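You operate a simulated robot arm through the tools that you are given. There is no shell and no other tool. Be economical: measure what you need, move in short steps, check, and stop when the job is done.

Carry out the task below with a simulated robot arm. There is one attempt and no reset: what you move stays moved.

## Task
Clamp the long bar and dab glue over its top.
Fine: disc to TIGHT before dabbing; glue from the grey pot with the yellow dabber; dabber back, cover shut again; leave the short bar. Set down upright: yellow dabber. A coat counts when it lies all over at full strength: go over it till it gets no stronger.

Only the result counts: the job must be done as asked and must still hold three seconds after the hand-in. Knocking over, shifting, dropping, spilling or breaking anything else fails it. A push-on lid holds only when it is set on centred and level and pressed home; a screw cap is set on level and turned clockwise until tight.

## Robot
A 7-joint arm with a two-finger parallel gripper, fixed in place. Base frame: the origin is at the foot of the arm, x ahead of it, y to its left, z up; the work surface is at about z = 900. Lengths are in mm, angles in rad, forces in N, time in s.
With the tool pointing down near the work surface it reaches from about 240 to 680 mm from the base axis. Its first joint turns from -1.152 to 1.152 rad. Payload 2.4 kg.
Tool frame: the origin (TCP) lies between the finger pads and is the grasp point; the fingertips stand 30 mm ahead of it; z points along the fingers, y is the line along which they close. The gripper opens to 94 mm. The fingers are 28 mm wide and 10 mm thick; the gripper's body (50 by 96 mm) begins 55 mm behind the TCP.
Orientation is that of the tool frame in the base frame, as a unit quaternion [w, x, y, z]. With the fingers straight down and closing along the base's y, the tool's x points along the base's -x, its y along +y and its z along -z.

## Interface
- The arm moves only by the tool arm_command. Its argument "targets" is a list that holds one entry, the list of rows, each a list of 6 numbers: the shift along the tool's x, y, z in mm, then the turn, a rotation vector about the tool's x, y, z in rad. In form: [[[dx, dy, dz, ax, ay, az], ...]]. A call has 1 to 10 rows; each row shifts and turns the commanded pose from where the row before left it, along the tool's axes as they then stand. "hand" is the gripper command, from -1 (fully open) to 1 (shut), values between in proportion, set as the call begins (left out, the last holds). A row lasts 0.2 s, in which the tool goes at most 50 mm and 0.15 rad; a call with a longer step from one row to the next is refused whole, and so is a gripper value outside its range. Where a pose cannot be reached the arm comes as near as it can. A force on the tool above 40 N (or 10 N above the force at the start of the call, whichever is more), or a blocked arm, ends the call early, and 0.2 s more pass. The fingers move at their own pace (about 153 mm/s each) and stop on an object; they squeeze with about 40 N. The grip force told is the motor's: it shows also when the fingers shut on nothing. Time passes only in rows, and 0.2 s behind the last, so rows that do not move let the fingers close. The reply holds the time, the measured pose of the TCP, the force on the tool along the base axes, the opening and the grip force, in the units named above and with some noise, with the torque about the TCP (base axes, N m) and any sound that the robot's microphone picked up.
- Cameras (640 x 400 px; columns grow to the right, rows downward): "scene" is fixed at [25.2, 458.5, 1464.6]; the picture's right is [-0.88, -0.47, 0.00], its down [-0.18, 0.33, -0.93] and it looks along [0.44, -0.82, -0.37] (base axes); focal length 338 px, centre (320, 200). "wrist" rides on the gripper at [76, 14, -103] in the tool frame; the picture's right is [-0.18, 0.98, 0.00], its down [-0.75, -0.14, -0.64] and it looks along [-0.63, -0.12, 0.77] (tool axes); focal length 243 px, centre (320, 200). There is no depth. A picture from a camera that has moved, and an enlarged one, comes with that camera's place and axes in the base frame and with its lens.
- capture(camera): a new picture of that camera. It takes no simulated time.
- close_up(camera, box): a new picture of the part [left, top, right, bottom] of that camera's present view, enlarged. It takes no simulated time.
- sign_off(): hands the job in; it is judged then, once.

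Work in short steps. Places have to be worked out from the pictures, the camera data and where the tool is seen: move nearer, look again, correct. Check each grasp and each placing, and mend what went wrong. You have 120 turns and 84 pictures in all, those below and enlarged ones among them. Open the gripper and draw the arm clear of the work before you hand the job in, unless the task says otherwise; then end with one line.

The tools are called after "Request:" as a command line: name --argument value ..., lists and objects as JSON in quotes. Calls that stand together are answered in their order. arm_command: Moves the arm, as the interface text tells. Its arguments: {"type":"object","properties":{"targets":{"type":"array","items":{"type":"array","items":{"type":"array","items":{"type":"number"}}}},"hand":{"type":"number"}},"required":["targets"]} The other tools are called the same way: capture (camera) takes a picture; close_up (camera, box) takes an enlarged picture of a part of a camera's view; sign_off () hands the job in.

At the start:

```text
t: 0.0
eef_pos: [417.0, -162.9, 1270.6]
tool_rot: [0.001, 0.0, 1.0, -0.001]
ft_force: [0.0, -0.2, 1.0]
moment: [0.0, -0.01, -0.01]
width: 93.9
gripper_force: 0.0
```

scene: 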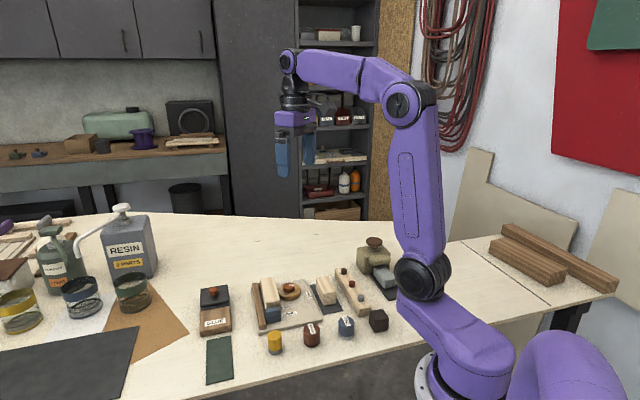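
wrist: 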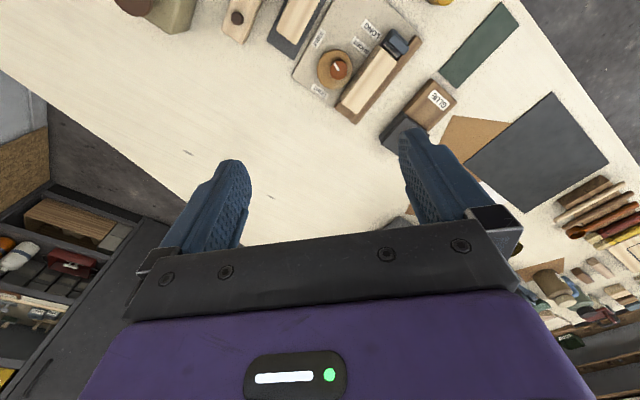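

I start by enlarging the work area in both cameras to identify the objects.

Request:
close_up --camera "scene" --box '[190, 230, 410, 390]'

Request:
close_up --camera "wrist" --box '[220, 0, 540, 200]'

```text
2.50 times, centred on (300, 310) of scene
camera zoom: at [25.2, 458.5, 1464.6], right [-0.88, -0.47, 0.0], down [-0.18, 0.33, -0.93], along [0.44, -0.82, -0.37], focal length 844 px, centre (370, -75)
```

zoom: 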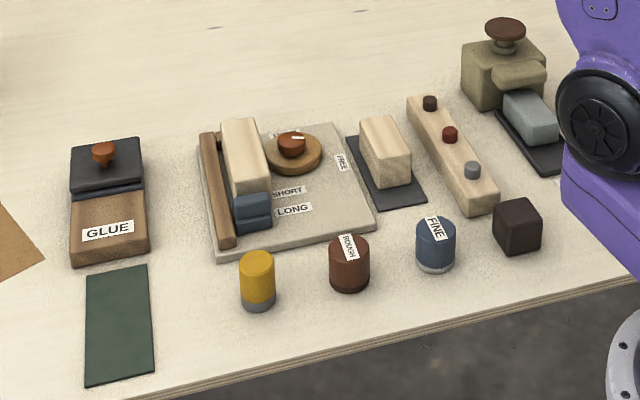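

```text
2.00 times, centred on (380, 100) of wrist
camera zoom: at [340.9, -148.5, 1373.1], right [0.18, 0.98, 0.0], down [0.75, -0.14, 0.64], along [0.63, -0.12, -0.77], focal length 485 px, centre (200, 400)
```

zoom: 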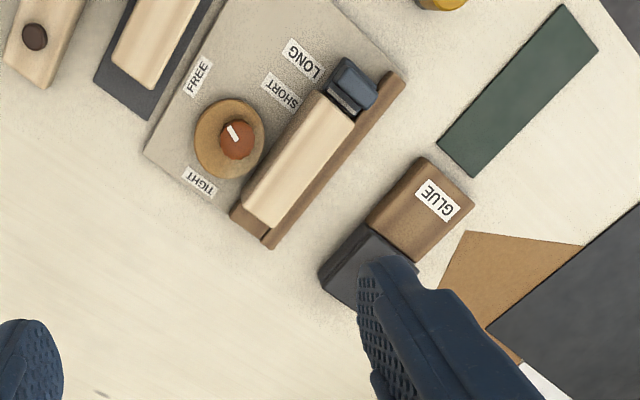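

The jig with disc sits near (435,-140), the yellow cylinder near (368,16), the GLUE box near (555,0). I move over the right-hand group to inspect it.

Request:
arm_command --targets '[[[20, -25, 20, 0, 0, 0], [20, -25, 20, 0, 0, 0], [20, -25, 20, 0, 0, 0], [20, -25, 20, 0, 0, 0], [20, -25, 20, 0, 0, 0], [20, -25, 10, 0, 0, 0], [0, 0, 0, 0, 0, 0]]]'

Request:
capture --camera "wrist"

```text
t: 1.6
eef_pos: [297.1, -310.6, 1161.0]
tool_rot: [0.0, 0.0, 1.0, 0.0]
ft_force: [-0.3, -0.1, -0.4]
moment: [0.04, 0.0, 0.0]
width: 93.9
gripper_force: 0.1
```

```text
79 pictures are left
camera wrist: at [221.5, -296.7, 1262.4], right [0.18, 0.98, 0.0], down [0.75, -0.14, 0.64], along [0.63, -0.12, -0.77], focal length 243 px, centre (320, 200)
```

wrist: 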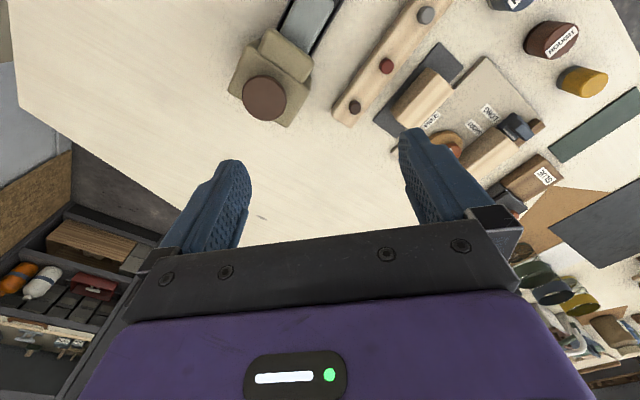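

Now enlarge the right-hand group.

Request:
close_up --camera "wrist" --box '[200, 0, 420, 137]'

Request:
close_up --camera "wrist" --box '[370, 0, 640, 168]'

Request:
close_up --camera "scene" --box '[340, 225, 420, 325]'

Request:
close_up --camera "scene" --box '[0, 190, 190, 340]'

```text
2.91 times, centred on (310, 68) of wrist
camera zoom: at [221.5, -296.7, 1262.4], right [0.18, 0.98, 0.0], down [0.75, -0.14, 0.64], along [0.63, -0.12, -0.77], focal length 706 px, centre (349, 582)
```

zoom: 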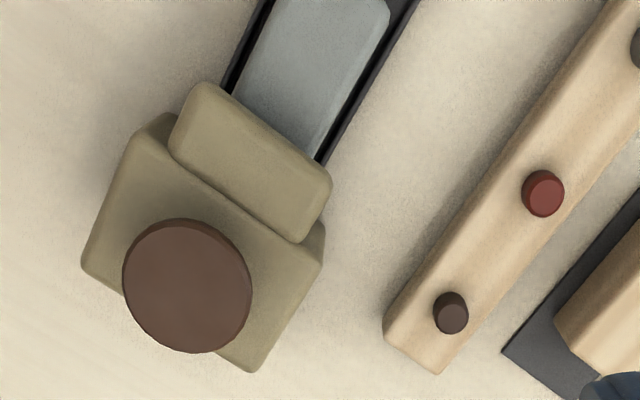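

```text
2.37 times, centred on (505, 84) of wrist
camera zoom: at [221.5, -296.7, 1262.4], right [0.18, 0.98, 0.0], down [0.75, -0.14, 0.64], along [0.63, -0.12, -0.77], focal length 575 px, centre (-118, 475)
```

zoom: 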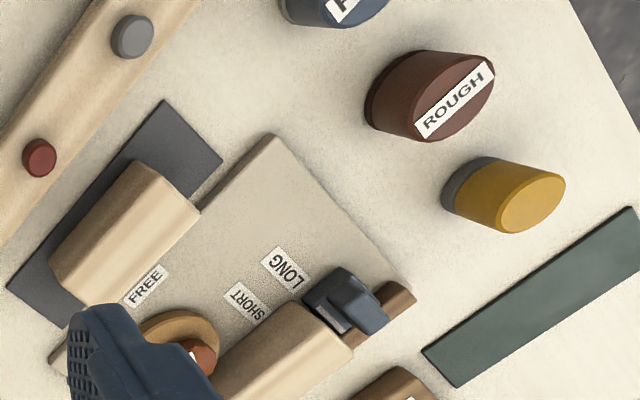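

```text
4.00 times, centred on (380, 275) of scene
camera zoom: at [25.2, 458.5, 1464.6], right [-0.88, -0.47, 0.0], down [-0.18, 0.33, -0.93], along [0.44, -0.82, -0.37], focal length 1350 px, centre (80, -100)
```

zoom: 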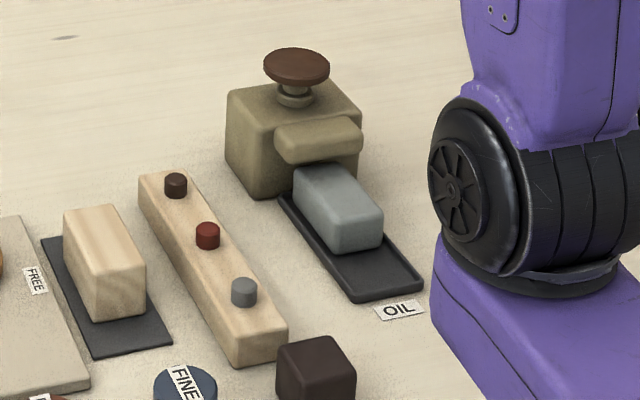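

```text
2.67 times, centred on (95, 265) of scene
camera zoom: at [25.2, 458.5, 1464.6], right [-0.88, -0.47, 0.0], down [-0.18, 0.33, -0.93], along [0.44, -0.82, -0.37], focal length 900 px, centre (920, 27)
```

zoom: 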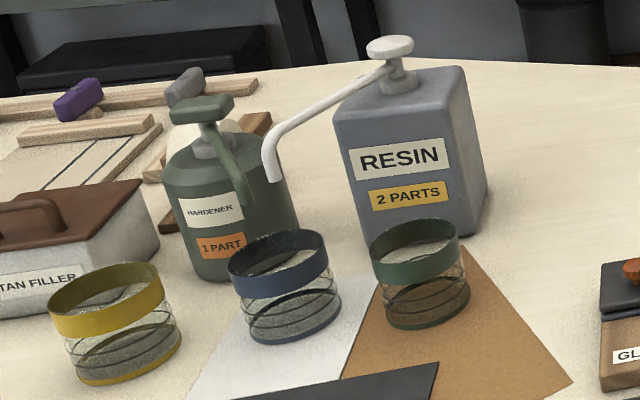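

The OIL dispenser is a distractor. I move to see the jig and GLUE box from nearer.

Request:
arm_command --targets '[[[-20, 28, 5, 0, 0, 0], [-20, 28, 10, 0, 0, 0], [-20, 28, 10, 0, 0, 0], [-20, 28, 10, 0, 0, 0], [-20, 28, 10, 0, 0, 0], [-20, 28, 10, 0, 0, 0], [0, 0, 0, 0, 0, 0]]]'

Request:
close_up --camera "wrist" --box '[160, 0, 480, 200]'

```text
t: 3.2
eef_pos: [419.1, -145.8, 1107.7]
tool_rot: [0.0, 0.0, 1.0, 0.0]
ft_force: [-0.1, -0.4, 0.3]
moment: [0.03, 0.0, 0.01]
width: 94.1
gripper_force: 0.1
```

```text
2.00 times, centred on (320, 100) of wrist
camera zoom: at [342.7, -129.9, 1209.3], right [0.18, 0.98, 0.0], down [0.75, -0.14, 0.64], along [0.63, -0.12, -0.77], focal length 485 px, centre (320, 400)
```

zoom: 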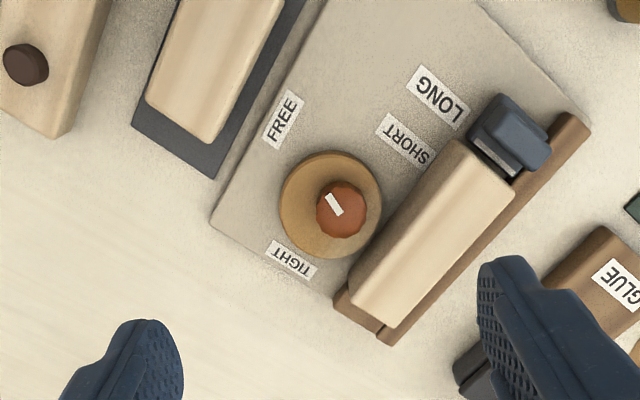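

The long bar (~93 mm) is already in the jig against the stop; the knob pointer is near FREE, and the knob sits at about (431,-135,945). Next I look at the GLUE pot.

Request:
arm_command --targets '[[[-25, 30, 0, 0, 0, 0], [-25, 30, 0, 0, 0, 0], [-25, 30, 0, 0, 0, 0], [-25, 30, 0, 0, 0, 0], [-25, 30, 0, 0, 0, 0], [0, 0, 0, 0, 0, 0]]]'

Request:
close_up --camera "wrist" --box '[160, 0, 480, 200]'

Request:
close_up --camera "scene" --box '[190, 275, 290, 335]'

Request:
close_up --camera "scene" --box '[245, 265, 345, 335]'

```text
t: 4.6
eef_pos: [544.6, 4.8, 1107.3]
tool_rot: [0.0, 0.001, 1.0, 0.0]
ft_force: [0.2, -0.4, -0.4]
moment: [-0.01, -0.02, -0.01]
width: 94.3
gripper_force: 0.1
```

```text
2.00 times, centred on (320, 100) of wrist
camera zoom: at [467.0, 19.8, 1210.4], right [0.18, 0.98, 0.0], down [0.75, -0.14, 0.64], along [0.63, -0.12, -0.77], focal length 485 px, centre (320, 400)
```

zoom: 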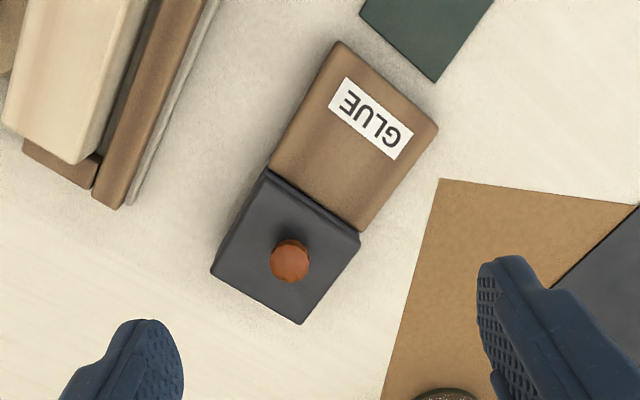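

```text
6.40 times, centred on (240, 305) of scene
camera zoom: at [25.2, 458.5, 1464.6], right [-0.88, -0.47, 0.0], down [-0.18, 0.33, -0.93], along [0.44, -0.82, -0.37], focal length 2160 px, centre (832, -472)
```

zoom: 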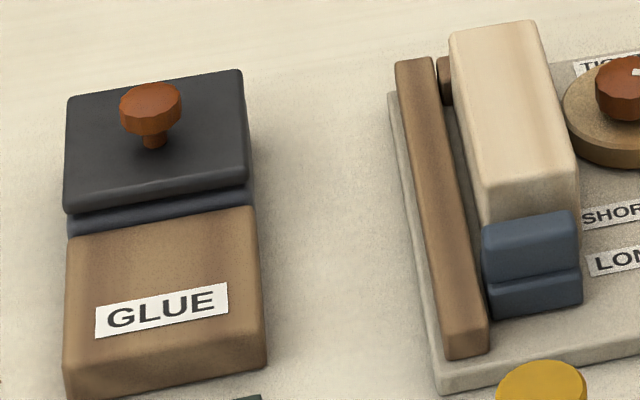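

```text
5.71 times, centred on (295, 300) of scene
camera zoom: at [25.2, 458.5, 1464.6], right [-0.88, -0.47, 0.0], down [-0.18, 0.33, -0.93], along [0.44, -0.82, -0.37], focal length 1928 px, centre (463, -371)
```

zoom: 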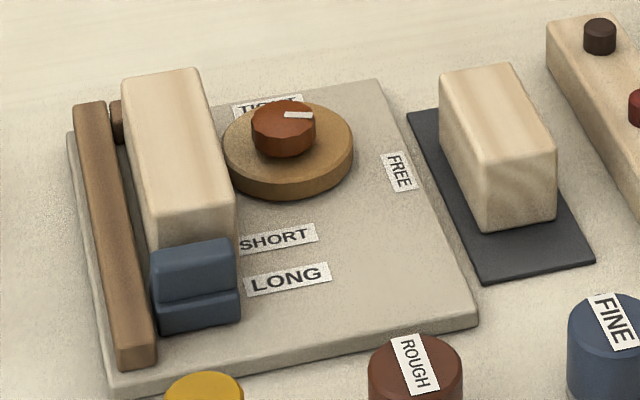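

The pointer is on FREE; TIGHT is about 105° counter-clockwise. I move above the knob at (431,-135) and take a nearer look, including at the bar/stop gap.

Request:
arm_command --targets '[[[28, -35, 10, 0, 0, 0], [28, -35, 17, 0, 0, 0], [28, -35, 17, 0, 0, 0], [29.6, -34.8, 17, 0, 0, 0], [0, 0, 0, 0, 0, 0]]]' --hand 0.15

Request:
close_up --camera "wrist" --box '[240, 0, 480, 150]'

```text
t: 5.8
eef_pos: [428.1, -139.0, 1045.3]
tool_rot: [0.001, 0.0, 1.0, -0.001]
ft_force: [-0.4, 0.1, -0.5]
moment: [-0.04, 0.03, -0.01]
width: 40.1
gripper_force: 0.0
```

```text
2.67 times, centred on (360, 75) of wrist
camera zoom: at [351.9, -123.6, 1147.6], right [0.18, 0.98, 0.0], down [0.75, -0.14, 0.64], along [0.63, -0.12, -0.77], focal length 647 px, centre (213, 533)
```

zoom: 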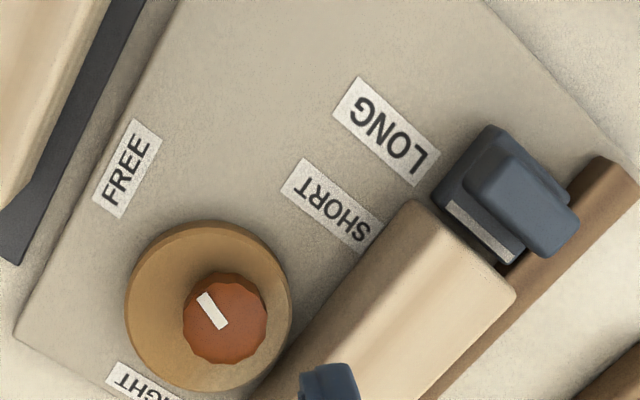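

The stop's mark lines up with LONG, but there may be a small gap between stop and bar end. I look straight down at it before turning the disc.

Request:
arm_command --targets '[[[-30, 40, 5, 0, 0, 0], [-30, 40, 25, 0, 0, 0], [0, 0, 0, 0, 0, 0]]]'

Request:
close_up --camera "wrist" --box '[200, 0, 440, 150]'

```text
refused: row 1 steps farther than a row can; nothing moved
```

```text
2.67 times, centred on (320, 75) of wrist
camera zoom: at [351.9, -123.6, 1147.6], right [0.18, 0.98, 0.0], down [0.75, -0.14, 0.64], along [0.63, -0.12, -0.77], focal length 647 px, centre (320, 533)
```

zoom: 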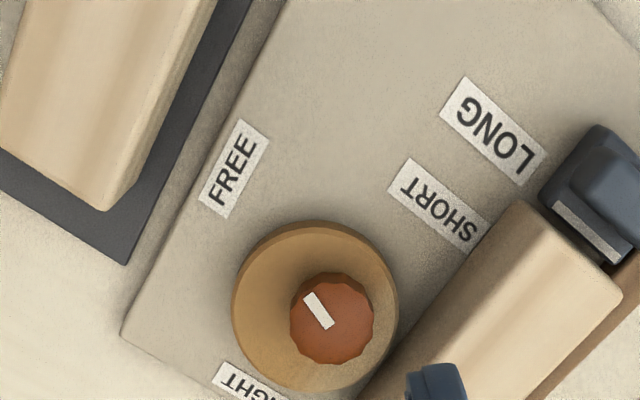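

The step was too long; I repeat it in shorter rows.

Request:
arm_command --targets '[[[-25, 30, 5, 0, 0, 0], [-25, 30, 10, 0, 0, 0], [-13, 25, 10, 0, 0, 0], [0, 0, 0, 0, 0, 0]]]'

Request:
close_up --camera "wrist" --box '[200, 0, 440, 150]'

```text
t: 6.8
eef_pos: [492.5, -50.5, 1021.6]
tool_rot: [0.001, 0.0, 1.0, 0.0]
ft_force: [-0.8, -0.2, -0.1]
moment: [0.01, 0.0, -0.02]
width: 40.0
gripper_force: 0.1
```

```text
2.67 times, centred on (320, 75) of wrist
camera zoom: at [416.1, -35.8, 1123.7], right [0.18, 0.98, 0.0], down [0.75, -0.14, 0.64], along [0.63, -0.12, -0.77], focal length 647 px, centre (320, 533)
```

zoom: 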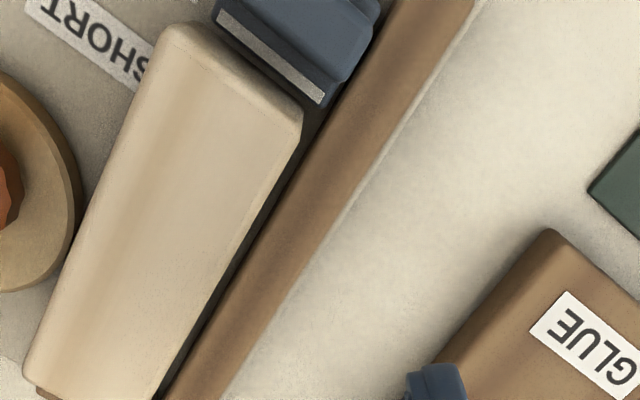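

Only a few mm of play, closed by the clamp. I go over the knob at (430.5,-135), pre-rotate the fingers slightly and stay above.

Request:
arm_command --targets '[[[20, -28, -12, 0, 0, 0], [20, -28, -10, 0, 0, 0], [22, -28.5, 0, 0, 0, 0], [0, 0, 0, 0, 0, -0.12], [0, 0, 0, 0, 0, -0.12], [0, 0, 0, 0, 0, -0.12], [0, 0, 30, 0, 0, 0], [0, 0, 0, 0, 0, 0]]]'

Request:
capture --camera "wrist"

Request:
close_up --camera "scene" --box '[230, 225, 350, 325]'

```text
t: 8.6
eef_pos: [428.9, -135.3, 1011.8]
tool_rot: [0.0, -0.18, 0.984, 0.0]
ft_force: [-0.3, 0.7, -0.7]
moment: [0.01, 0.03, -0.02]
width: 39.8
gripper_force: 0.1
```

```text
67 pictures are left
camera wrist: at [353.0, -148.0, 1114.5], right [-0.18, 0.98, 0.0], down [0.75, 0.13, 0.64], along [0.63, 0.11, -0.77], focal length 243 px, centre (320, 200)
```

wrist: 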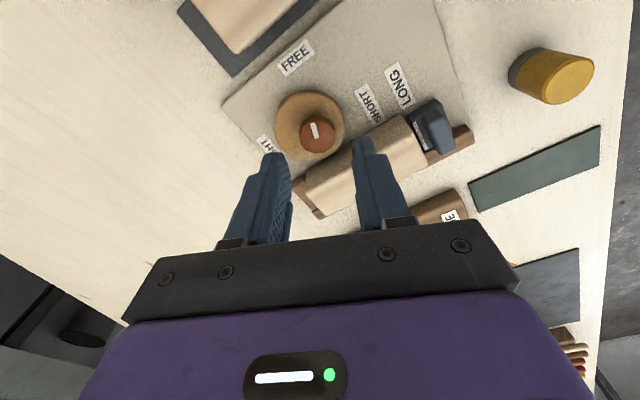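

```text
4.00 times, centred on (290, 275) of scene
camera zoom: at [25.2, 458.5, 1464.6], right [-0.88, -0.47, 0.0], down [-0.18, 0.33, -0.93], along [0.44, -0.82, -0.37], focal length 1350 px, centre (440, -100)
```

zoom: 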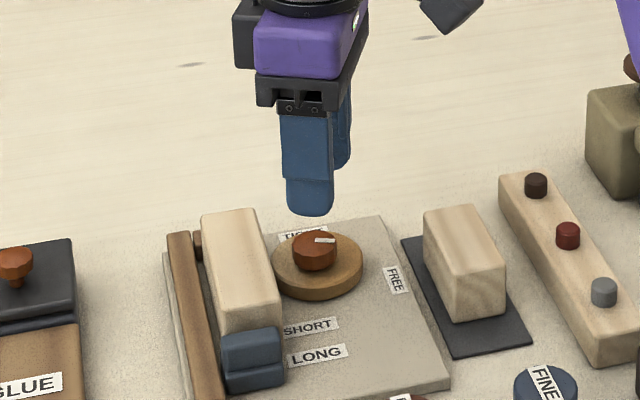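

Fingers are centred on the knob (429,-136). I descend until the tips are just above the disc, then close.

Request:
arm_command --targets '[[[-0.5, -0.5, 16, 0, 0, 0], [0, 0, 16, 0, 0, 0], [0, 0, 14, 0, 0, 0], [0, 0, 0, 0, 0, 0]]]'

Request:
arm_command --targets '[[[0, 0, 0, 0, 0, 0], [0, 0, 0, 0, 0, 0]]]' --hand 1

Request:
close_up --camera "scene" --box '[230, 225, 350, 325]'

```text
t: 9.6
eef_pos: [431.1, -135.6, 964.9]
tool_rot: [0.0, -0.179, 0.984, -0.001]
ft_force: [0.5, 0.0, 0.5]
moment: [0.01, -0.01, 0.01]
width: 39.9
gripper_force: 0.0
```

```text
t: 10.2
eef_pos: [430.5, -138.1, 965.8]
tool_rot: [0.001, -0.177, 0.984, -0.001]
ft_force: [6.5, -17.1, -13.3]
moment: [-0.42, -0.55, -0.05]
width: 27.1
gripper_force: 44.9
```

```text
4.00 times, centred on (290, 275) of scene
camera zoom: at [25.6, 458.0, 1464.8], right [-0.88, -0.47, 0.0], down [-0.18, 0.33, -0.93], along [0.44, -0.82, -0.37], focal length 1350 px, centre (440, -100)
```

zoom: 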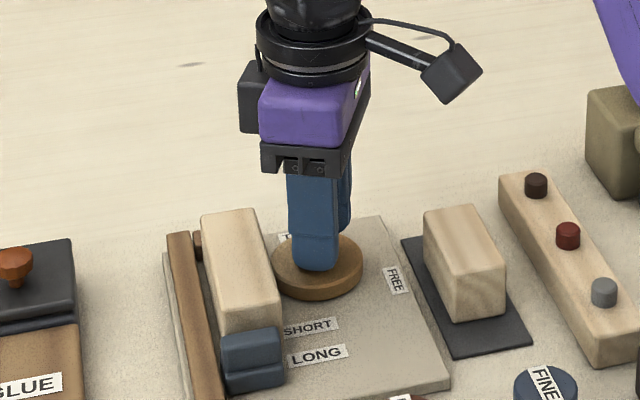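

Knob gripped (27 mm). I relax the sideways offset and turn counter-clockwise in steps, watching the torque.

Request:
arm_command --targets '[[[0.8, -2.3, 0, 0, 0, 0], [0, 0, 0, 0, 0, -0.12], [0, 0, 0, 0, 0, -0.14], [0, 0, 0, 0, 0, -0.14], [0, 0, 0, 0, 0, -0.14], [0, 0, 0, 0, 0, 0]]]'

```text
t: 11.6
eef_pos: [433.9, -140.7, 966.4]
tool_rot: [0.004, -0.434, 0.901, -0.004]
ft_force: [4.8, -2.5, -8.2]
moment: [-0.05, -0.33, -0.05]
width: 27.5
gripper_force: 45.5
stopped in row 6: the force on the tool passed its limit at 40 N (the readings are from after the stop); the commanded pose is now the measured one
```

Force limit reached; the knob seems to travel as the disc turns. Look.

Request:
close_up --camera "scene" --box '[230, 225, 350, 325]'

Request:
capture --camera "wrist"

```text
4.00 times, centred on (290, 275) of scene
camera zoom: at [25.4, 458.4, 1464.7], right [-0.88, -0.48, 0.0], down [-0.18, 0.33, -0.93], along [0.44, -0.82, -0.37], focal length 1350 px, centre (440, -100)
```

zoom: 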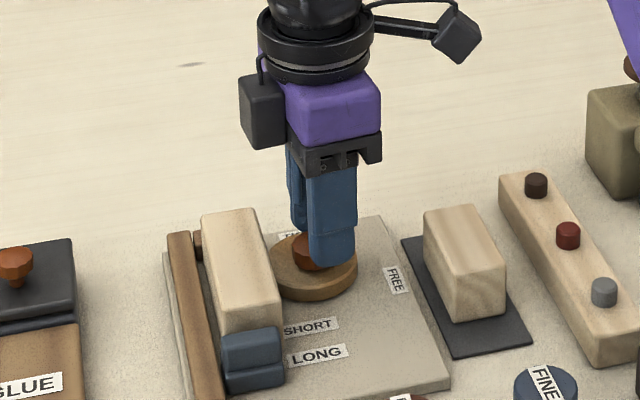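

```text
63 pictures are left
camera wrist: at [372.9, -190.0, 1067.9], right [-0.65, 0.76, -0.01], down [0.57, 0.5, 0.65], along [0.49, 0.42, -0.76], focal length 243 px, centre (320, 200)
```

wrist: 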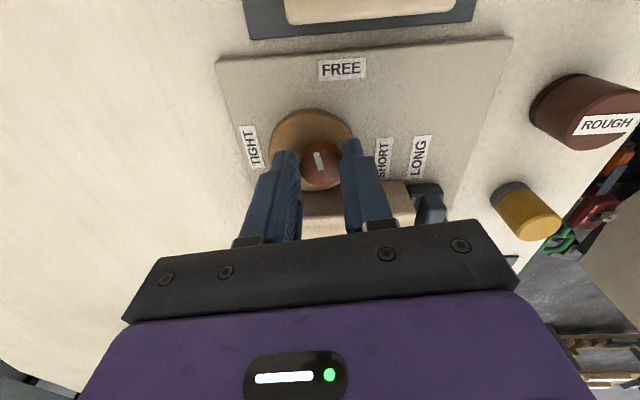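

The pointer has turned with the tool; the knob centre is evidently near the present TCP. I continue turning in small steps from here.

Request:
arm_command --targets '[[[0, 0, 0, 0, 0, -0.1], [0, 0, 0, 0, 0, -0.1], [0, 0, 0, 0, 0, -0.1], [0, 0, 0, 0, 0, 0]]]'

```text
t: 12.6
eef_pos: [433.6, -140.1, 965.8]
tool_rot: [0.004, -0.566, 0.825, -0.007]
ft_force: [20.6, -13.4, -29.6]
moment: [-0.08, -0.28, -0.14]
width: 27.3
gripper_force: 45.5
```

Turn continues; I ease the built-up force by shifting along it, then keep turning.

Request:
arm_command --targets '[[[0.7, -2.9, 3, 0, 0, 0], [0, 0, 0, 0, 0, -0.1], [0, 0, 0, 0, 0, -0.1], [0, 0, 0, 0, 0, 0]]]'

```text
t: 13.6
eef_pos: [435.3, -140.5, 965.1]
tool_rot: [0.004, -0.645, 0.765, -0.006]
ft_force: [1.1, 2.6, 44.8]
moment: [0.4, -0.03, -0.01]
width: 27.0
gripper_force: 44.9
```

Vertical force is now upward; I back off 2 mm up and continue the turn.

Request:
arm_command --targets '[[[0, 0, -2, 0, 0, 0], [0, 0, 0, 0, 0, -0.1], [0, 0, 0, 0, 0, -0.1], [0, 0, 0, 0, 0, -0.1], [0, 0, 0, 0, 0, 0]]]'

Request:
capture --camera "wrist"

```text
t: 14.8
eef_pos: [436.9, -142.8, 965.6]
tool_rot: [-0.003, 0.752, -0.66, 0.007]
ft_force: [23.4, 3.5, -8.6]
moment: [0.74, -0.35, -0.13]
width: 27.2
gripper_force: 45.6
```

```text
62 pictures are left
camera wrist: at [431.0, -217.7, 1067.7], right [-1.0, 0.05, -0.01], down [0.03, 0.77, 0.64], along [0.04, 0.64, -0.77], focal length 243 px, centre (320, 200)
```

wrist: 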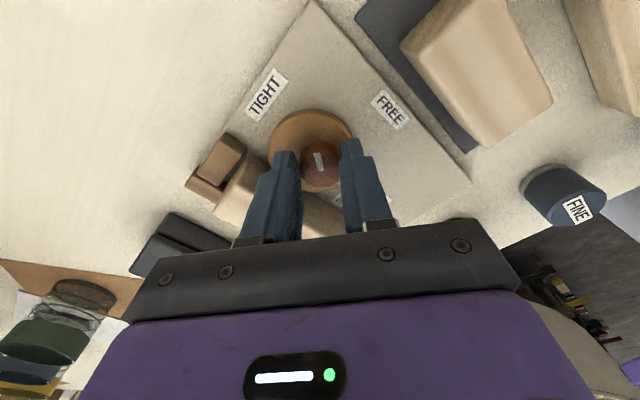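

About 77° done; pointer needs roughly 30° more. I follow the knob's drift (+x) and continue.

Request:
arm_command --targets '[[[0.4, -2.5, 0.5, 0, 0, 0], [0, 0, 0, 0, 0, -0.1], [0, 0, 0, 0, 0, -0.1], [0, 0, 0, 0, 0, -0.1], [0, 0, 0, 0, 0, 0]]]'

```text
t: 16.0
eef_pos: [438.2, -141.4, 965.7]
tool_rot: [-0.001, 0.842, -0.54, 0.006]
ft_force: [16.3, 7.1, 7.1]
moment: [0.69, -0.13, -0.09]
width: 27.3
gripper_force: 44.7
```

94° turned; a little more.

Request:
arm_command --targets '[[[0.3, -1.5, 0, 0, 0, 0], [0, 0, 0, 0, 0, -0.08], [0, 0, 0, 0, 0, -0.08], [0, 0, 0, 0, 0, -0.08], [0, 0, 0, 0, 0, 0]]]'

Request:
capture --camera "wrist"

```text
t: 17.2
eef_pos: [440.3, -140.0, 965.2]
tool_rot: [0.0, 0.901, -0.434, 0.005]
ft_force: [14.3, 9.7, 12.6]
moment: [1.11, 0.23, -0.08]
width: 27.3
gripper_force: 45.5
```

```text
61 pictures are left
camera wrist: at [474.6, -207.9, 1068.0], right [-0.88, -0.47, -0.01], down [-0.36, 0.68, 0.64], along [-0.29, 0.56, -0.77], focal length 243 px, centre (320, 200)
```

wrist: 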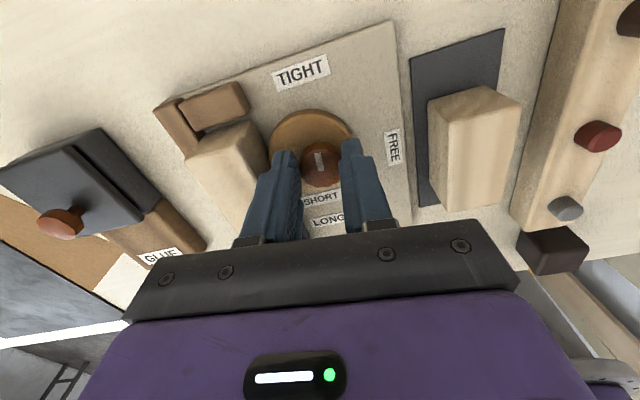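

Pointer is close to TIGHT. I try a touch more to see whether it is at its end.

Request:
arm_command --targets '[[[0, -1, 0, 0, 0, -0.06], [0, 0, 0, 0, 0, -0.06], [0, 0, 0, 0, 0, 0]]]'

```text
t: 18.0
eef_pos: [440.1, -139.5, 965.0]
tool_rot: [0.001, 0.925, -0.38, 0.005]
ft_force: [7.5, 13.8, 25.9]
moment: [0.78, -0.02, -0.59]
width: 27.2
gripper_force: 44.4
```

Torque rises – the clamp is at its end. I release gently and lift off.

Request:
arm_command --targets '[[[0, 0, -0.5, 0, 0, 0], [0, 0, 0, 0, 0, 0]]]' --hand 0.2

Request:
arm_command --targets '[[[0, 0, -20, 0, 0, 0], [0, 0, -40, 0, 0, 0], [0, 0, -40, 0, 0, 0], [0, 0, 0, 0, 0, 0.15], [0, 0, 0, 0, 0, 0.15], [0, 0, 0, 0, 0, 0.15], [0, 0, 0, 0, 0, 0.15], [0, 0, 0, 0, 0, 0.15], [0, 0, 0, 0, 0, 0.15], [0, 0, 0, 0, 0, 0]]]'

Request:
close_up --camera "wrist" --box '[200, 0, 520, 200]'

```text
t: 18.6
eef_pos: [438.2, -142.1, 964.4]
tool_rot: [0.0, 0.925, -0.381, 0.003]
ft_force: [0.1, -0.9, 0.2]
moment: [0.02, 0.0, -0.01]
width: 37.7
gripper_force: 0.1
```

```text
t: 20.8
eef_pos: [439.3, -140.7, 1065.8]
tool_rot: [0.002, -0.666, 0.746, -0.004]
ft_force: [-1.1, -0.6, -0.5]
moment: [0.0, 0.04, 0.02]
width: 37.5
gripper_force: 0.1
```

```text
2.00 times, centred on (360, 100) of wrist
camera zoom: at [415.2, -213.2, 1167.8], right [-0.96, 0.29, -0.01], down [0.22, 0.74, 0.64], along [0.19, 0.61, -0.77], focal length 485 px, centre (240, 400)
```

zoom: 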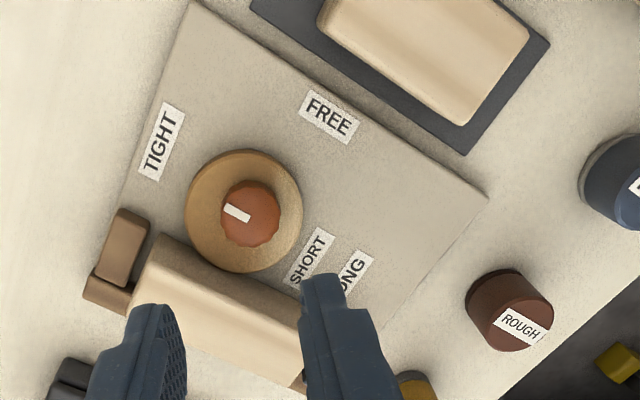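

The pointer now aims at TIGHT and the disc bears on the bar. Next I go to the pot cover's knob, estimated at (572,-18,960), turning the fingers to close along the box's long axis.

Request:
arm_command --targets '[[[0, 0, 0, 0, 0, 0.13], [0, 0, 0, 0, 0, 0.13], [0, 0, 0, 0, 0, 0.13], [0, 0, 0, 0, 0, 0.13], [0, 0, 0, 0, 0, 0.117], [-45, -4, 5, 0, 0, 0], [-45, -4, 5, 0, 0, 0], [-45, -4, 5, 0, 0, 0], [-45, -3, 5, 0, 0, 0], [0, 0, 0, 0, 0, 0]]]'

Request:
capture --camera "wrist"

Request:
close_up --camera "scene" --box '[180, 245, 300, 335]'

```text
t: 23.0
eef_pos: [572.2, -19.6, 1046.1]
tool_rot: [0.003, -0.4, 0.917, -0.004]
ft_force: [0.6, 0.0, 0.1]
moment: [0.0, 0.01, -0.02]
width: 37.8
gripper_force: 0.1
```

```text
59 pictures are left
camera wrist: at [509.7, -64.3, 1148.1], right [-0.6, 0.8, -0.01], down [0.61, 0.46, 0.65], along [0.52, 0.38, -0.76], focal length 243 px, centre (320, 200)
```

wrist: 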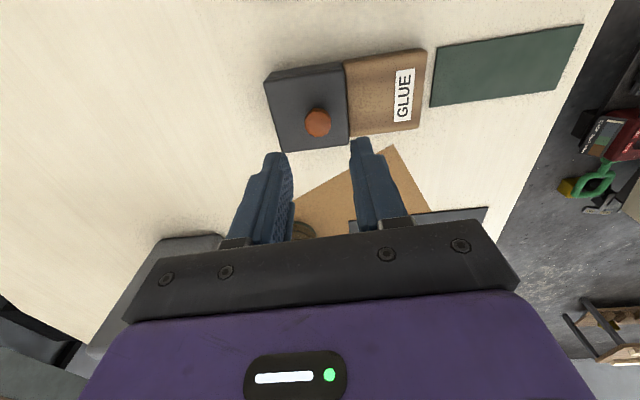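

```text
4.44 times, centred on (240, 290) of scene
camera zoom: at [25.2, 458.5, 1464.6], right [-0.88, -0.48, 0.0], down [-0.18, 0.33, -0.93], along [0.44, -0.82, -0.37], focal length 1500 px, centre (676, -200)
```

zoom: 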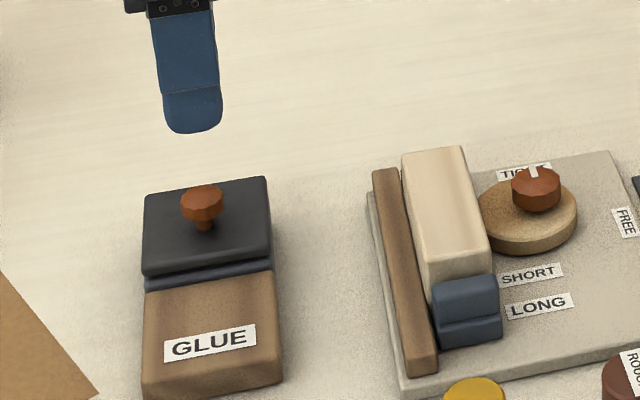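

The vision fix for the cover knob (573.5,-20.5,960) agrees with the tool position. I descend to grip the knob head.

Request:
arm_command --targets '[[[0, -1, 25, 0, 0, 0], [0, 0, 25, 0, 0, 0], [0, 0, 18, 0, 0, 0], [0, 0, 0, 0, 0, 0]]]'

Request:
close_up --camera "scene" --box '[180, 245, 300, 335]'

```text
t: 24.0
eef_pos: [574.1, -17.9, 978.6]
tool_rot: [0.003, -0.4, 0.916, -0.004]
ft_force: [-0.7, -0.5, 0.0]
moment: [0.01, -0.02, 0.01]
width: 37.6
gripper_force: 0.0
```

```text
4.44 times, centred on (240, 290) of scene
camera zoom: at [25.2, 458.5, 1464.6], right [-0.88, -0.47, 0.0], down [-0.18, 0.33, -0.93], along [0.44, -0.82, -0.37], focal length 1500 px, centre (676, -200)
```

zoom: 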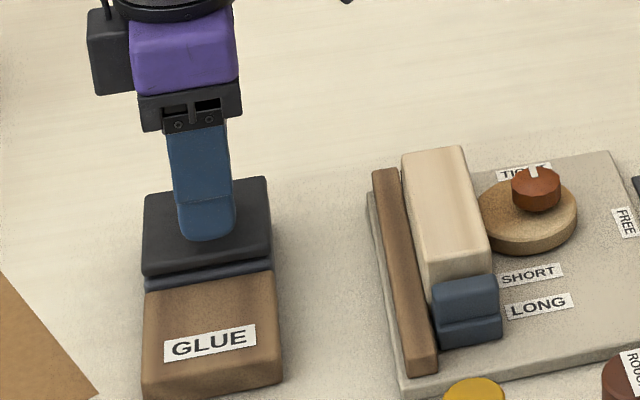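

The fingers straddle the knob. I close and check.

Request:
arm_command --targets '[[[0, 0, 0, 0, 0, 0], [0, 0, 0, 0, 0, 0]]]' --hand 1

```text
t: 24.6
eef_pos: [573.8, -18.0, 979.3]
tool_rot: [0.003, -0.401, 0.916, -0.003]
ft_force: [0.6, -0.1, -2.3]
moment: [0.52, -0.08, -0.05]
width: 21.0
gripper_force: 44.8
```

Knob gripped (21 mm). I lift a little to see whether the cover lifts.

Request:
arm_command --targets '[[[0, 0, -3, 0, 0, 0], [0, 0, -3, 0, 0, 0], [0, 0, 0, 0, 0, 0]]]'

Request:
close_up --camera "scene" --box '[180, 245, 300, 335]'

```text
t: 25.2
eef_pos: [572.2, -16.4, 978.9]
tool_rot: [-0.001, -0.401, 0.916, -0.001]
ft_force: [2.4, 3.3, -3.3]
moment: [0.02, 0.12, 0.0]
width: 21.5
gripper_force: 45.1
stopped in row 2: the force on the tool passed its limit at 44 N (the readings are from after the stop); the commanded pose is now the measured one
```

```text
4.44 times, centred on (240, 290) of scene
camera zoom: at [25.3, 458.6, 1464.6], right [-0.88, -0.47, 0.0], down [-0.18, 0.33, -0.93], along [0.44, -0.82, -0.37], focal length 1500 px, centre (676, -200)
```

zoom: 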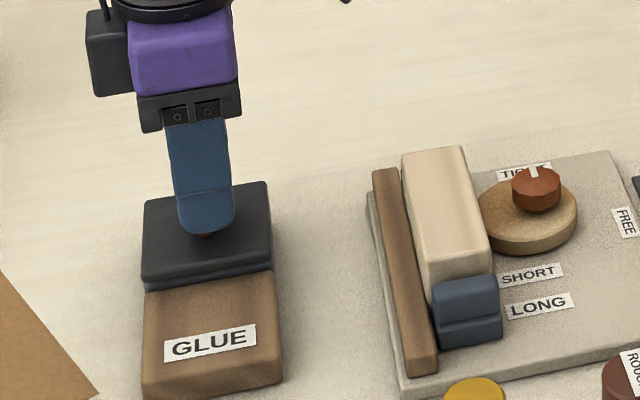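

The cover doesn't lift but slid forward toward the GLUE deck: it is a slide cover. I slide it along the box axis (+tool y).

Request:
arm_command --targets '[[[0, 7, 0, 0, 0, 0], [0, 7, 0, 0, 0, 0], [0, 7, 0, 0, 0, 0], [0, 0, 0, 0, 0, 0]]]'

Request:
close_up --camera "scene" --box '[180, 245, 300, 335]'

```text
t: 26.2
eef_pos: [557.8, -2.6, 979.6]
tool_rot: [0.0, -0.401, 0.916, -0.001]
ft_force: [4.9, 4.6, -3.5]
moment: [0.17, 0.06, 0.13]
width: 21.0
gripper_force: 45.2
```

```text
4.44 times, centred on (240, 290) of scene
camera zoom: at [25.4, 458.6, 1464.6], right [-0.88, -0.47, 0.0], down [-0.18, 0.33, -0.93], along [0.44, -0.82, -0.37], focal length 1500 px, centre (676, -200)
```

zoom: 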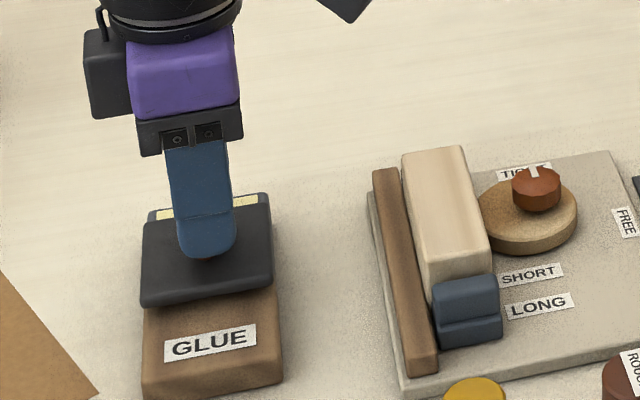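

It slides and reveals pale glue. Continue.

Request:
arm_command --targets '[[[-0.5, 8, 0, 0, 0, 0], [-0.3, 8, 0, 0, 0, 0], [-0.3, 8, 0, 0, 0, 0], [-0.3, 8, 0, 0, 0, 0], [-0.3, 8, 0, 0, 0, 0], [0, 0, 0, 0, 0, 0]]]'

Request:
close_up --camera "scene" --box '[180, 245, 300, 335]'

```text
t: 27.6
eef_pos: [528.6, 25.2, 979.0]
tool_rot: [0.0, -0.401, 0.916, -0.001]
ft_force: [8.3, 4.8, -8.3]
moment: [0.71, -0.45, -0.03]
width: 21.5
gripper_force: 45.6
```

```text
4.44 times, centred on (240, 290) of scene
camera zoom: at [25.6, 458.7, 1464.6], right [-0.88, -0.47, 0.0], down [-0.18, 0.33, -0.93], along [0.44, -0.82, -0.37], focal length 1500 px, centre (676, -200)
```

zoom: 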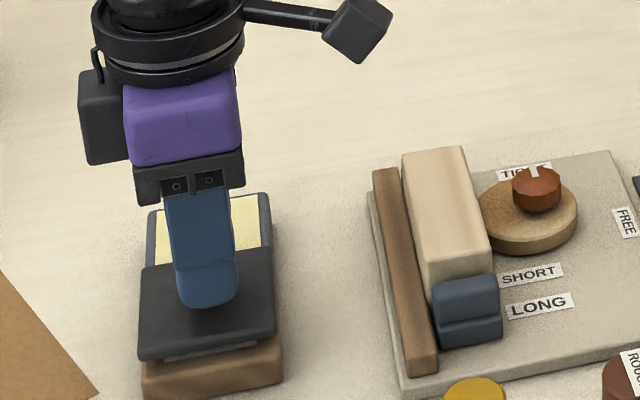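

Request:
arm_command --targets '[[[-0.5, 7, 0, 0, 0, 0], [-0.3, 6, 0, 0, 0, 0], [0, 6, 0, 0, 0, 0], [0, 0, 0, 0, 0, 0]]]'

Request:
close_up --camera "scene" --box '[180, 245, 300, 335]'

```text
t: 28.1
eef_pos: [528.2, 24.6, 980.7]
tool_rot: [0.006, -0.399, 0.917, -0.006]
ft_force: [7.4, -0.6, -10.0]
moment: [0.06, -0.1, 0.14]
width: 21.7
gripper_force: 44.6
stopped in row 2: the force on the tool passed its limit at 44 N (the readings are from after the stop); the commanded pose is now the measured one
```

```text
4.44 times, centred on (240, 290) of scene
camera zoom: at [25.6, 458.5, 1464.6], right [-0.88, -0.47, 0.0], down [-0.18, 0.33, -0.93], along [0.44, -0.82, -0.37], focal length 1500 px, centre (676, -200)
```

zoom: 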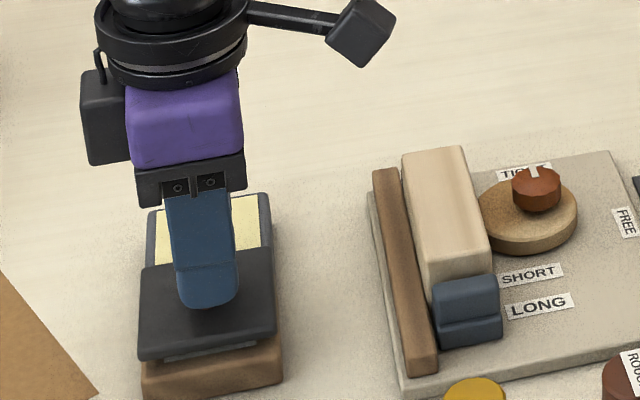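

End of travel reached. I release, raise, and look at the open pot from above.

Request:
arm_command --targets '[[[0, 0, 0, 0, 0, 0], [0, 0, 0, 0, 0, 0], [0, 0, -25, 0, 0, 0], [0, 0, -40, 0, 0, 0], [0, 0, -40, 0, 0, 0], [0, 0, 0, 0, 0, 0]]]' --hand 0.2

Request:
close_up --camera "wrist" --box '[160, 0, 480, 200]'

```text
t: 29.5
eef_pos: [527.8, 27.2, 1085.8]
tool_rot: [0.005, -0.399, 0.917, -0.006]
ft_force: [-0.6, 0.3, -0.1]
moment: [0.01, -0.01, 0.02]
width: 37.7
gripper_force: 0.1
```

```text
2.00 times, centred on (320, 100) of wrist
camera zoom: at [463.7, -17.9, 1188.1], right [-0.59, 0.8, -0.01], down [0.61, 0.46, 0.65], along [0.53, 0.38, -0.76], focal length 485 px, centre (320, 400)
```

zoom: 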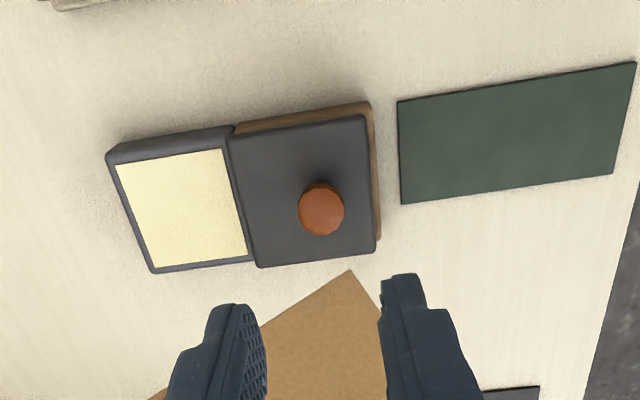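

Open: glue square ~54 mm centred near (581,-23). Now to the yellow dabber at about (368,16), turning the fingers to close along the short direction.

Request:
arm_command --targets '[[[29, 27.5, 0, 0, 0, 0], [29, 27.5, 10, 0, 0, 0], [29, 27.5, 10, 0, 0, 0], [29, 27.5, 10, 0, 0, 0], [0, 0, 0, 0, 0, 0.143], [0, 0, 0, 0, 0, 0.143], [0, 0, 0, 0, 0, 0.143], [0, 0, 0, 0, 0, 0.143], [0, 0, 0, 0, 0, 0.143], [0, 0, 0, 0, 0, 0.143]]]' --hand -0.1

Request:
arm_command --targets '[[[0, 0, 0, 0, 0, 0.143], [0, 0, 0, 0, 0, 0.143], [0, 0, 0, 0, 0, 0.143], [0, 0, 0, 0, 0, 0.143], [0, 0, 0, 0, 0, 0.143], [0, 0, 0, 0, 0, 0]]]'

Request:
capture --camera "wrist"

Request:
close_up --camera "scene" --box '[220, 275, 340, 375]'

```text
t: 31.7
eef_pos: [367.3, 17.4, 1053.0]
tool_rot: [0.007, 0.02, 1.0, -0.002]
ft_force: [-0.3, 0.2, 0.7]
moment: [-0.02, -0.03, -0.01]
width: 51.6
gripper_force: 0.1
```

```text
t: 33.1
eef_pos: [366.6, 17.3, 1053.0]
tool_rot: [0.008, 0.368, 0.93, 0.0]
ft_force: [-0.6, -0.3, 0.5]
moment: [-0.02, 0.0, 0.0]
width: 52.0
gripper_force: 0.1
```

```text
51 pictures are left
camera wrist: at [319.4, 80.8, 1154.3], right [0.81, 0.59, 0.01], down [0.44, -0.61, 0.65], along [0.39, -0.52, -0.76], focal length 243 px, centre (320, 200)
```

wrist: 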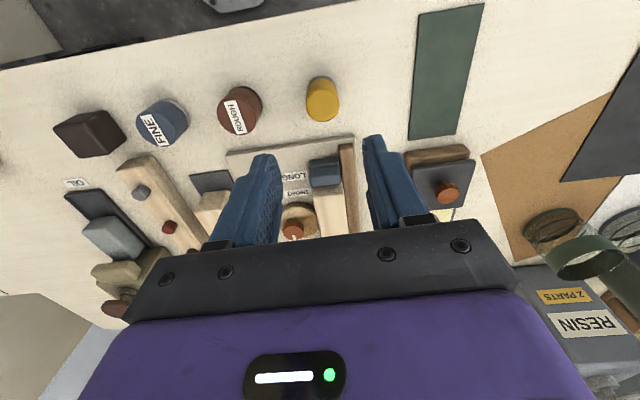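

```text
4.00 times, centred on (280, 325) of scene
camera zoom: at [25.2, 458.5, 1464.6], right [-0.88, -0.47, 0.0], down [-0.18, 0.33, -0.93], along [0.44, -0.82, -0.37], focal length 1350 px, centre (480, -300)
```

zoom: 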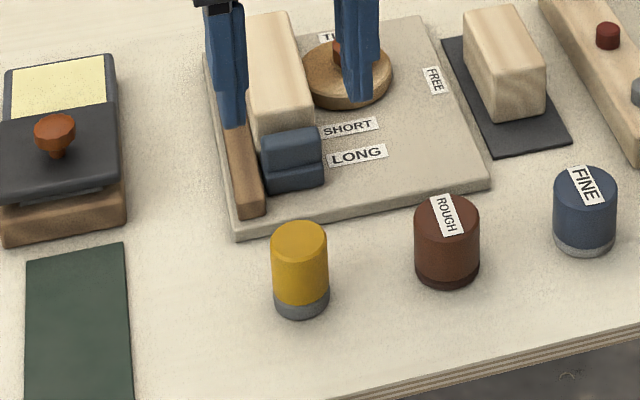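

Dabber centre about (367.6,19.5), top z≈944, standing on grey end. I correct the slight tool tilt, centre and descend so fingertips stop ~18 mm above the table.

Request:
arm_command --targets '[[[0.8, 2, 0, 0.006, 0.015, 0], [0, 0, 35, 0, 0, 0], [0, 0, 35, 0, 0, 0], [0, 0, 15, 0, 0, 0], [0, 0, 0, 0, 0, 0]]]'

Request:
close_up --camera "scene" --box '[220, 275, 340, 375]'

Request:
close_up --camera "wrist" --box '[200, 50, 440, 200]'

```text
t: 34.3
eef_pos: [367.7, 18.7, 966.9]
tool_rot: [-0.001, 0.368, 0.93, 0.0]
ft_force: [0.2, 0.0, 0.2]
moment: [0.0, 0.01, 0.02]
width: 51.8
gripper_force: 0.1
```

```text
4.00 times, centred on (280, 325) of scene
camera zoom: at [25.2, 458.5, 1464.6], right [-0.88, -0.47, 0.0], down [-0.18, 0.33, -0.93], along [0.44, -0.82, -0.37], focal length 1350 px, centre (480, -300)
```

zoom: 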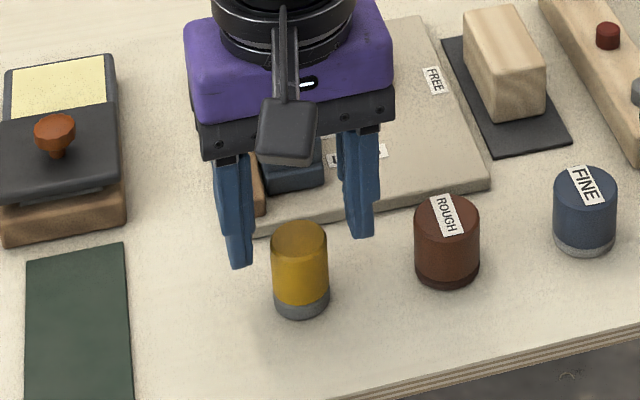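

```text
2.67 times, centred on (320, 125) of wrist
camera zoom: at [321.8, 82.6, 1069.1], right [0.81, 0.59, 0.0], down [0.45, -0.62, 0.64], along [0.38, -0.52, -0.77], focal length 647 px, centre (320, 400)
```

zoom: 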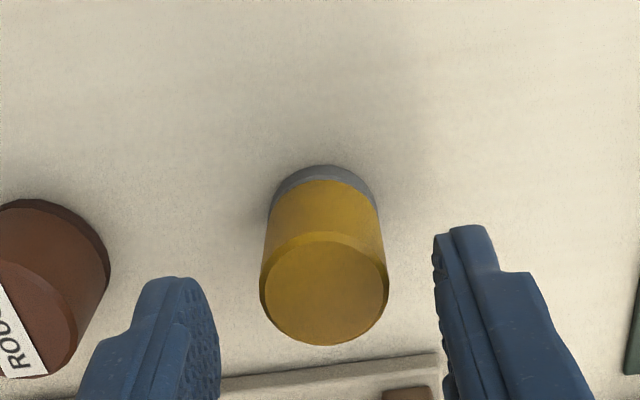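

Dabber is a couple of mm toward +tool x / +y of the TCP. I correct, go down to z≈948 and close.

Request:
arm_command --targets '[[[2.5, 1.2, 0, 0, 0, 0], [0, 0, 10, 0, 0, 0], [0, 0, 9, 0, 0, 0], [0, 0, 0, 0, 0, 0]]]'

Request:
arm_command --targets '[[[0, 0, 0, 0, 0, 0], [0, 0, 0, 0, 0, 0]]]' --hand 1

```text
t: 35.3
eef_pos: [365.5, 21.2, 947.6]
tool_rot: [-0.001, 0.367, 0.93, 0.001]
ft_force: [-0.2, 0.0, 1.0]
moment: [0.02, 0.01, 0.0]
width: 51.8
gripper_force: 0.1
```

```text
t: 35.9
eef_pos: [366.9, 21.4, 947.6]
tool_rot: [0.0, 0.368, 0.93, -0.001]
ft_force: [-0.1, -0.7, 0.5]
moment: [0.0, 0.02, -0.03]
width: 27.3
gripper_force: 40.1
```

Gripped at 27.3 mm. Put-back TCP pose is (366.5,21.3,947.6). I lift 80 mm and carry to above the glue at (581,-23).

Request:
arm_command --targets '[[[0, 0, -10, 0, 0, 0], [0, 0, -35, 0, 0, 0], [0, 0, -35, 0, 0, 0], [-37.3, 22.9, 0, 0, 0, 0], [-37.3, 22.9, 0, 0, 0, 0], [-37.3, 22.9, 0, 0, 0, 0], [-37.3, 22.9, 0, 0, 0, 0], [-37.3, 22.9, 0, 0, 0, 0], [0, 0, 0, 0, 0, 0]]]'

Request:
capture --camera "wrist"

Request:
close_up --camera "scene" --box '[180, 235, 300, 335]'

```text
t: 37.9
eef_pos: [583.7, -22.8, 1028.3]
tool_rot: [-0.001, 0.367, 0.93, 0.0]
ft_force: [0.4, -0.6, 0.6]
moment: [-0.02, 0.01, 0.05]
width: 27.6
gripper_force: 40.0
```

```text
47 pictures are left
camera wrist: at [538.2, 40.1, 1130.5], right [0.81, 0.59, 0.0], down [0.46, -0.62, 0.64], along [0.38, -0.52, -0.77], focal length 243 px, centre (320, 200)
```

wrist: 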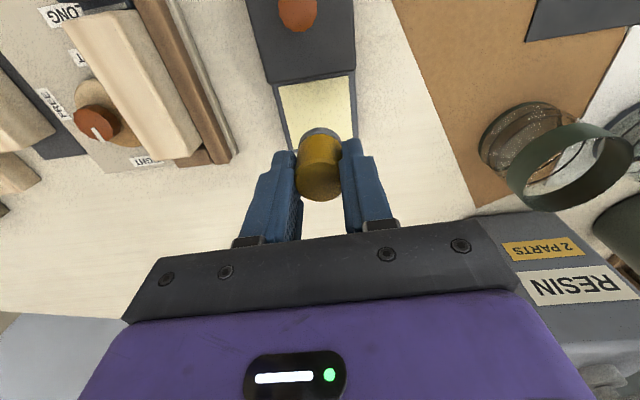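

```text
4.00 times, centred on (240, 285) of scene
camera zoom: at [25.2, 458.5, 1464.6], right [-0.88, -0.47, 0.0], down [-0.18, 0.33, -0.93], along [0.44, -0.82, -0.37], focal length 1350 px, centre (640, -140)
```

zoom: 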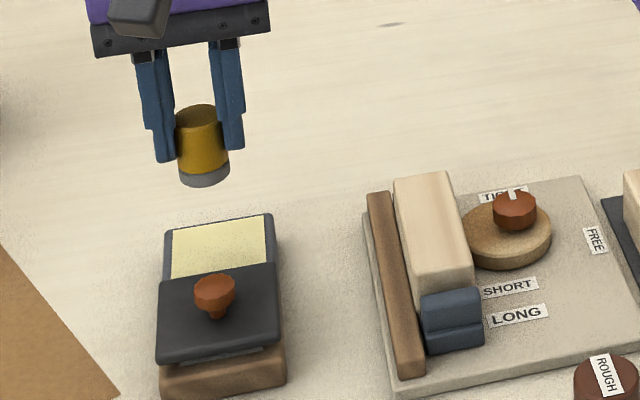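

Well placed over the glue. I lower, first to just above, then in small steps watching force.

Request:
arm_command --targets '[[[1.8, -1.7, 15, 0, 0, 0], [0, 0, 20, 0, 0, 0], [0, 0, 5, 0, 0, 0], [0, 0, 3, 0, 0, 0], [0, 0, 0, 0, 0, 0]]]'

Request:
close_up --camera "scene" --box '[180, 245, 260, 305]'

```text
t: 39.1
eef_pos: [579.9, -23.1, 985.6]
tool_rot: [0.0, 0.368, 0.93, 0.0]
ft_force: [-0.6, 1.4, -0.6]
moment: [-0.02, 0.02, 0.02]
width: 27.4
gripper_force: 39.8
```

```text
6.67 times, centred on (220, 275) of scene
camera zoom: at [25.2, 458.5, 1464.6], right [-0.88, -0.47, 0.0], down [-0.18, 0.33, -0.93], along [0.44, -0.82, -0.37], focal length 2250 px, centre (987, -300)
```

zoom: 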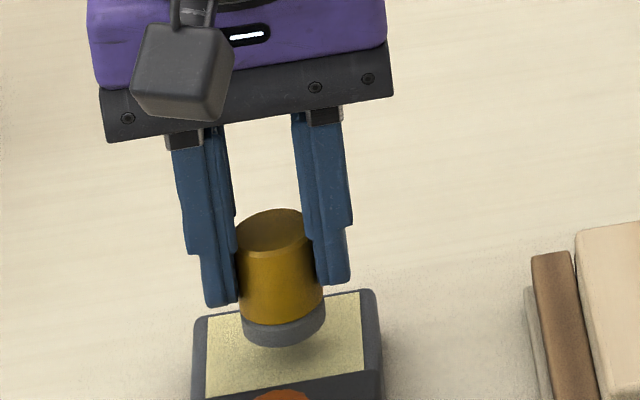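

Still a few mm above. Lower in 2 mm steps.

Request:
arm_command --targets '[[[0, 0, 2, 0, 0, 0], [0, 0, 2, 0, 0, 0], [0, 0, 2, 0, 0, 0], [0, 0, 0, 0, 0, 0]]]'

```text
t: 40.1
eef_pos: [580.1, -22.6, 979.5]
tool_rot: [-0.002, 0.368, 0.93, 0.0]
ft_force: [0.6, -0.8, 0.2]
moment: [0.0, 0.0, 0.05]
width: 27.4
gripper_force: 39.9
```

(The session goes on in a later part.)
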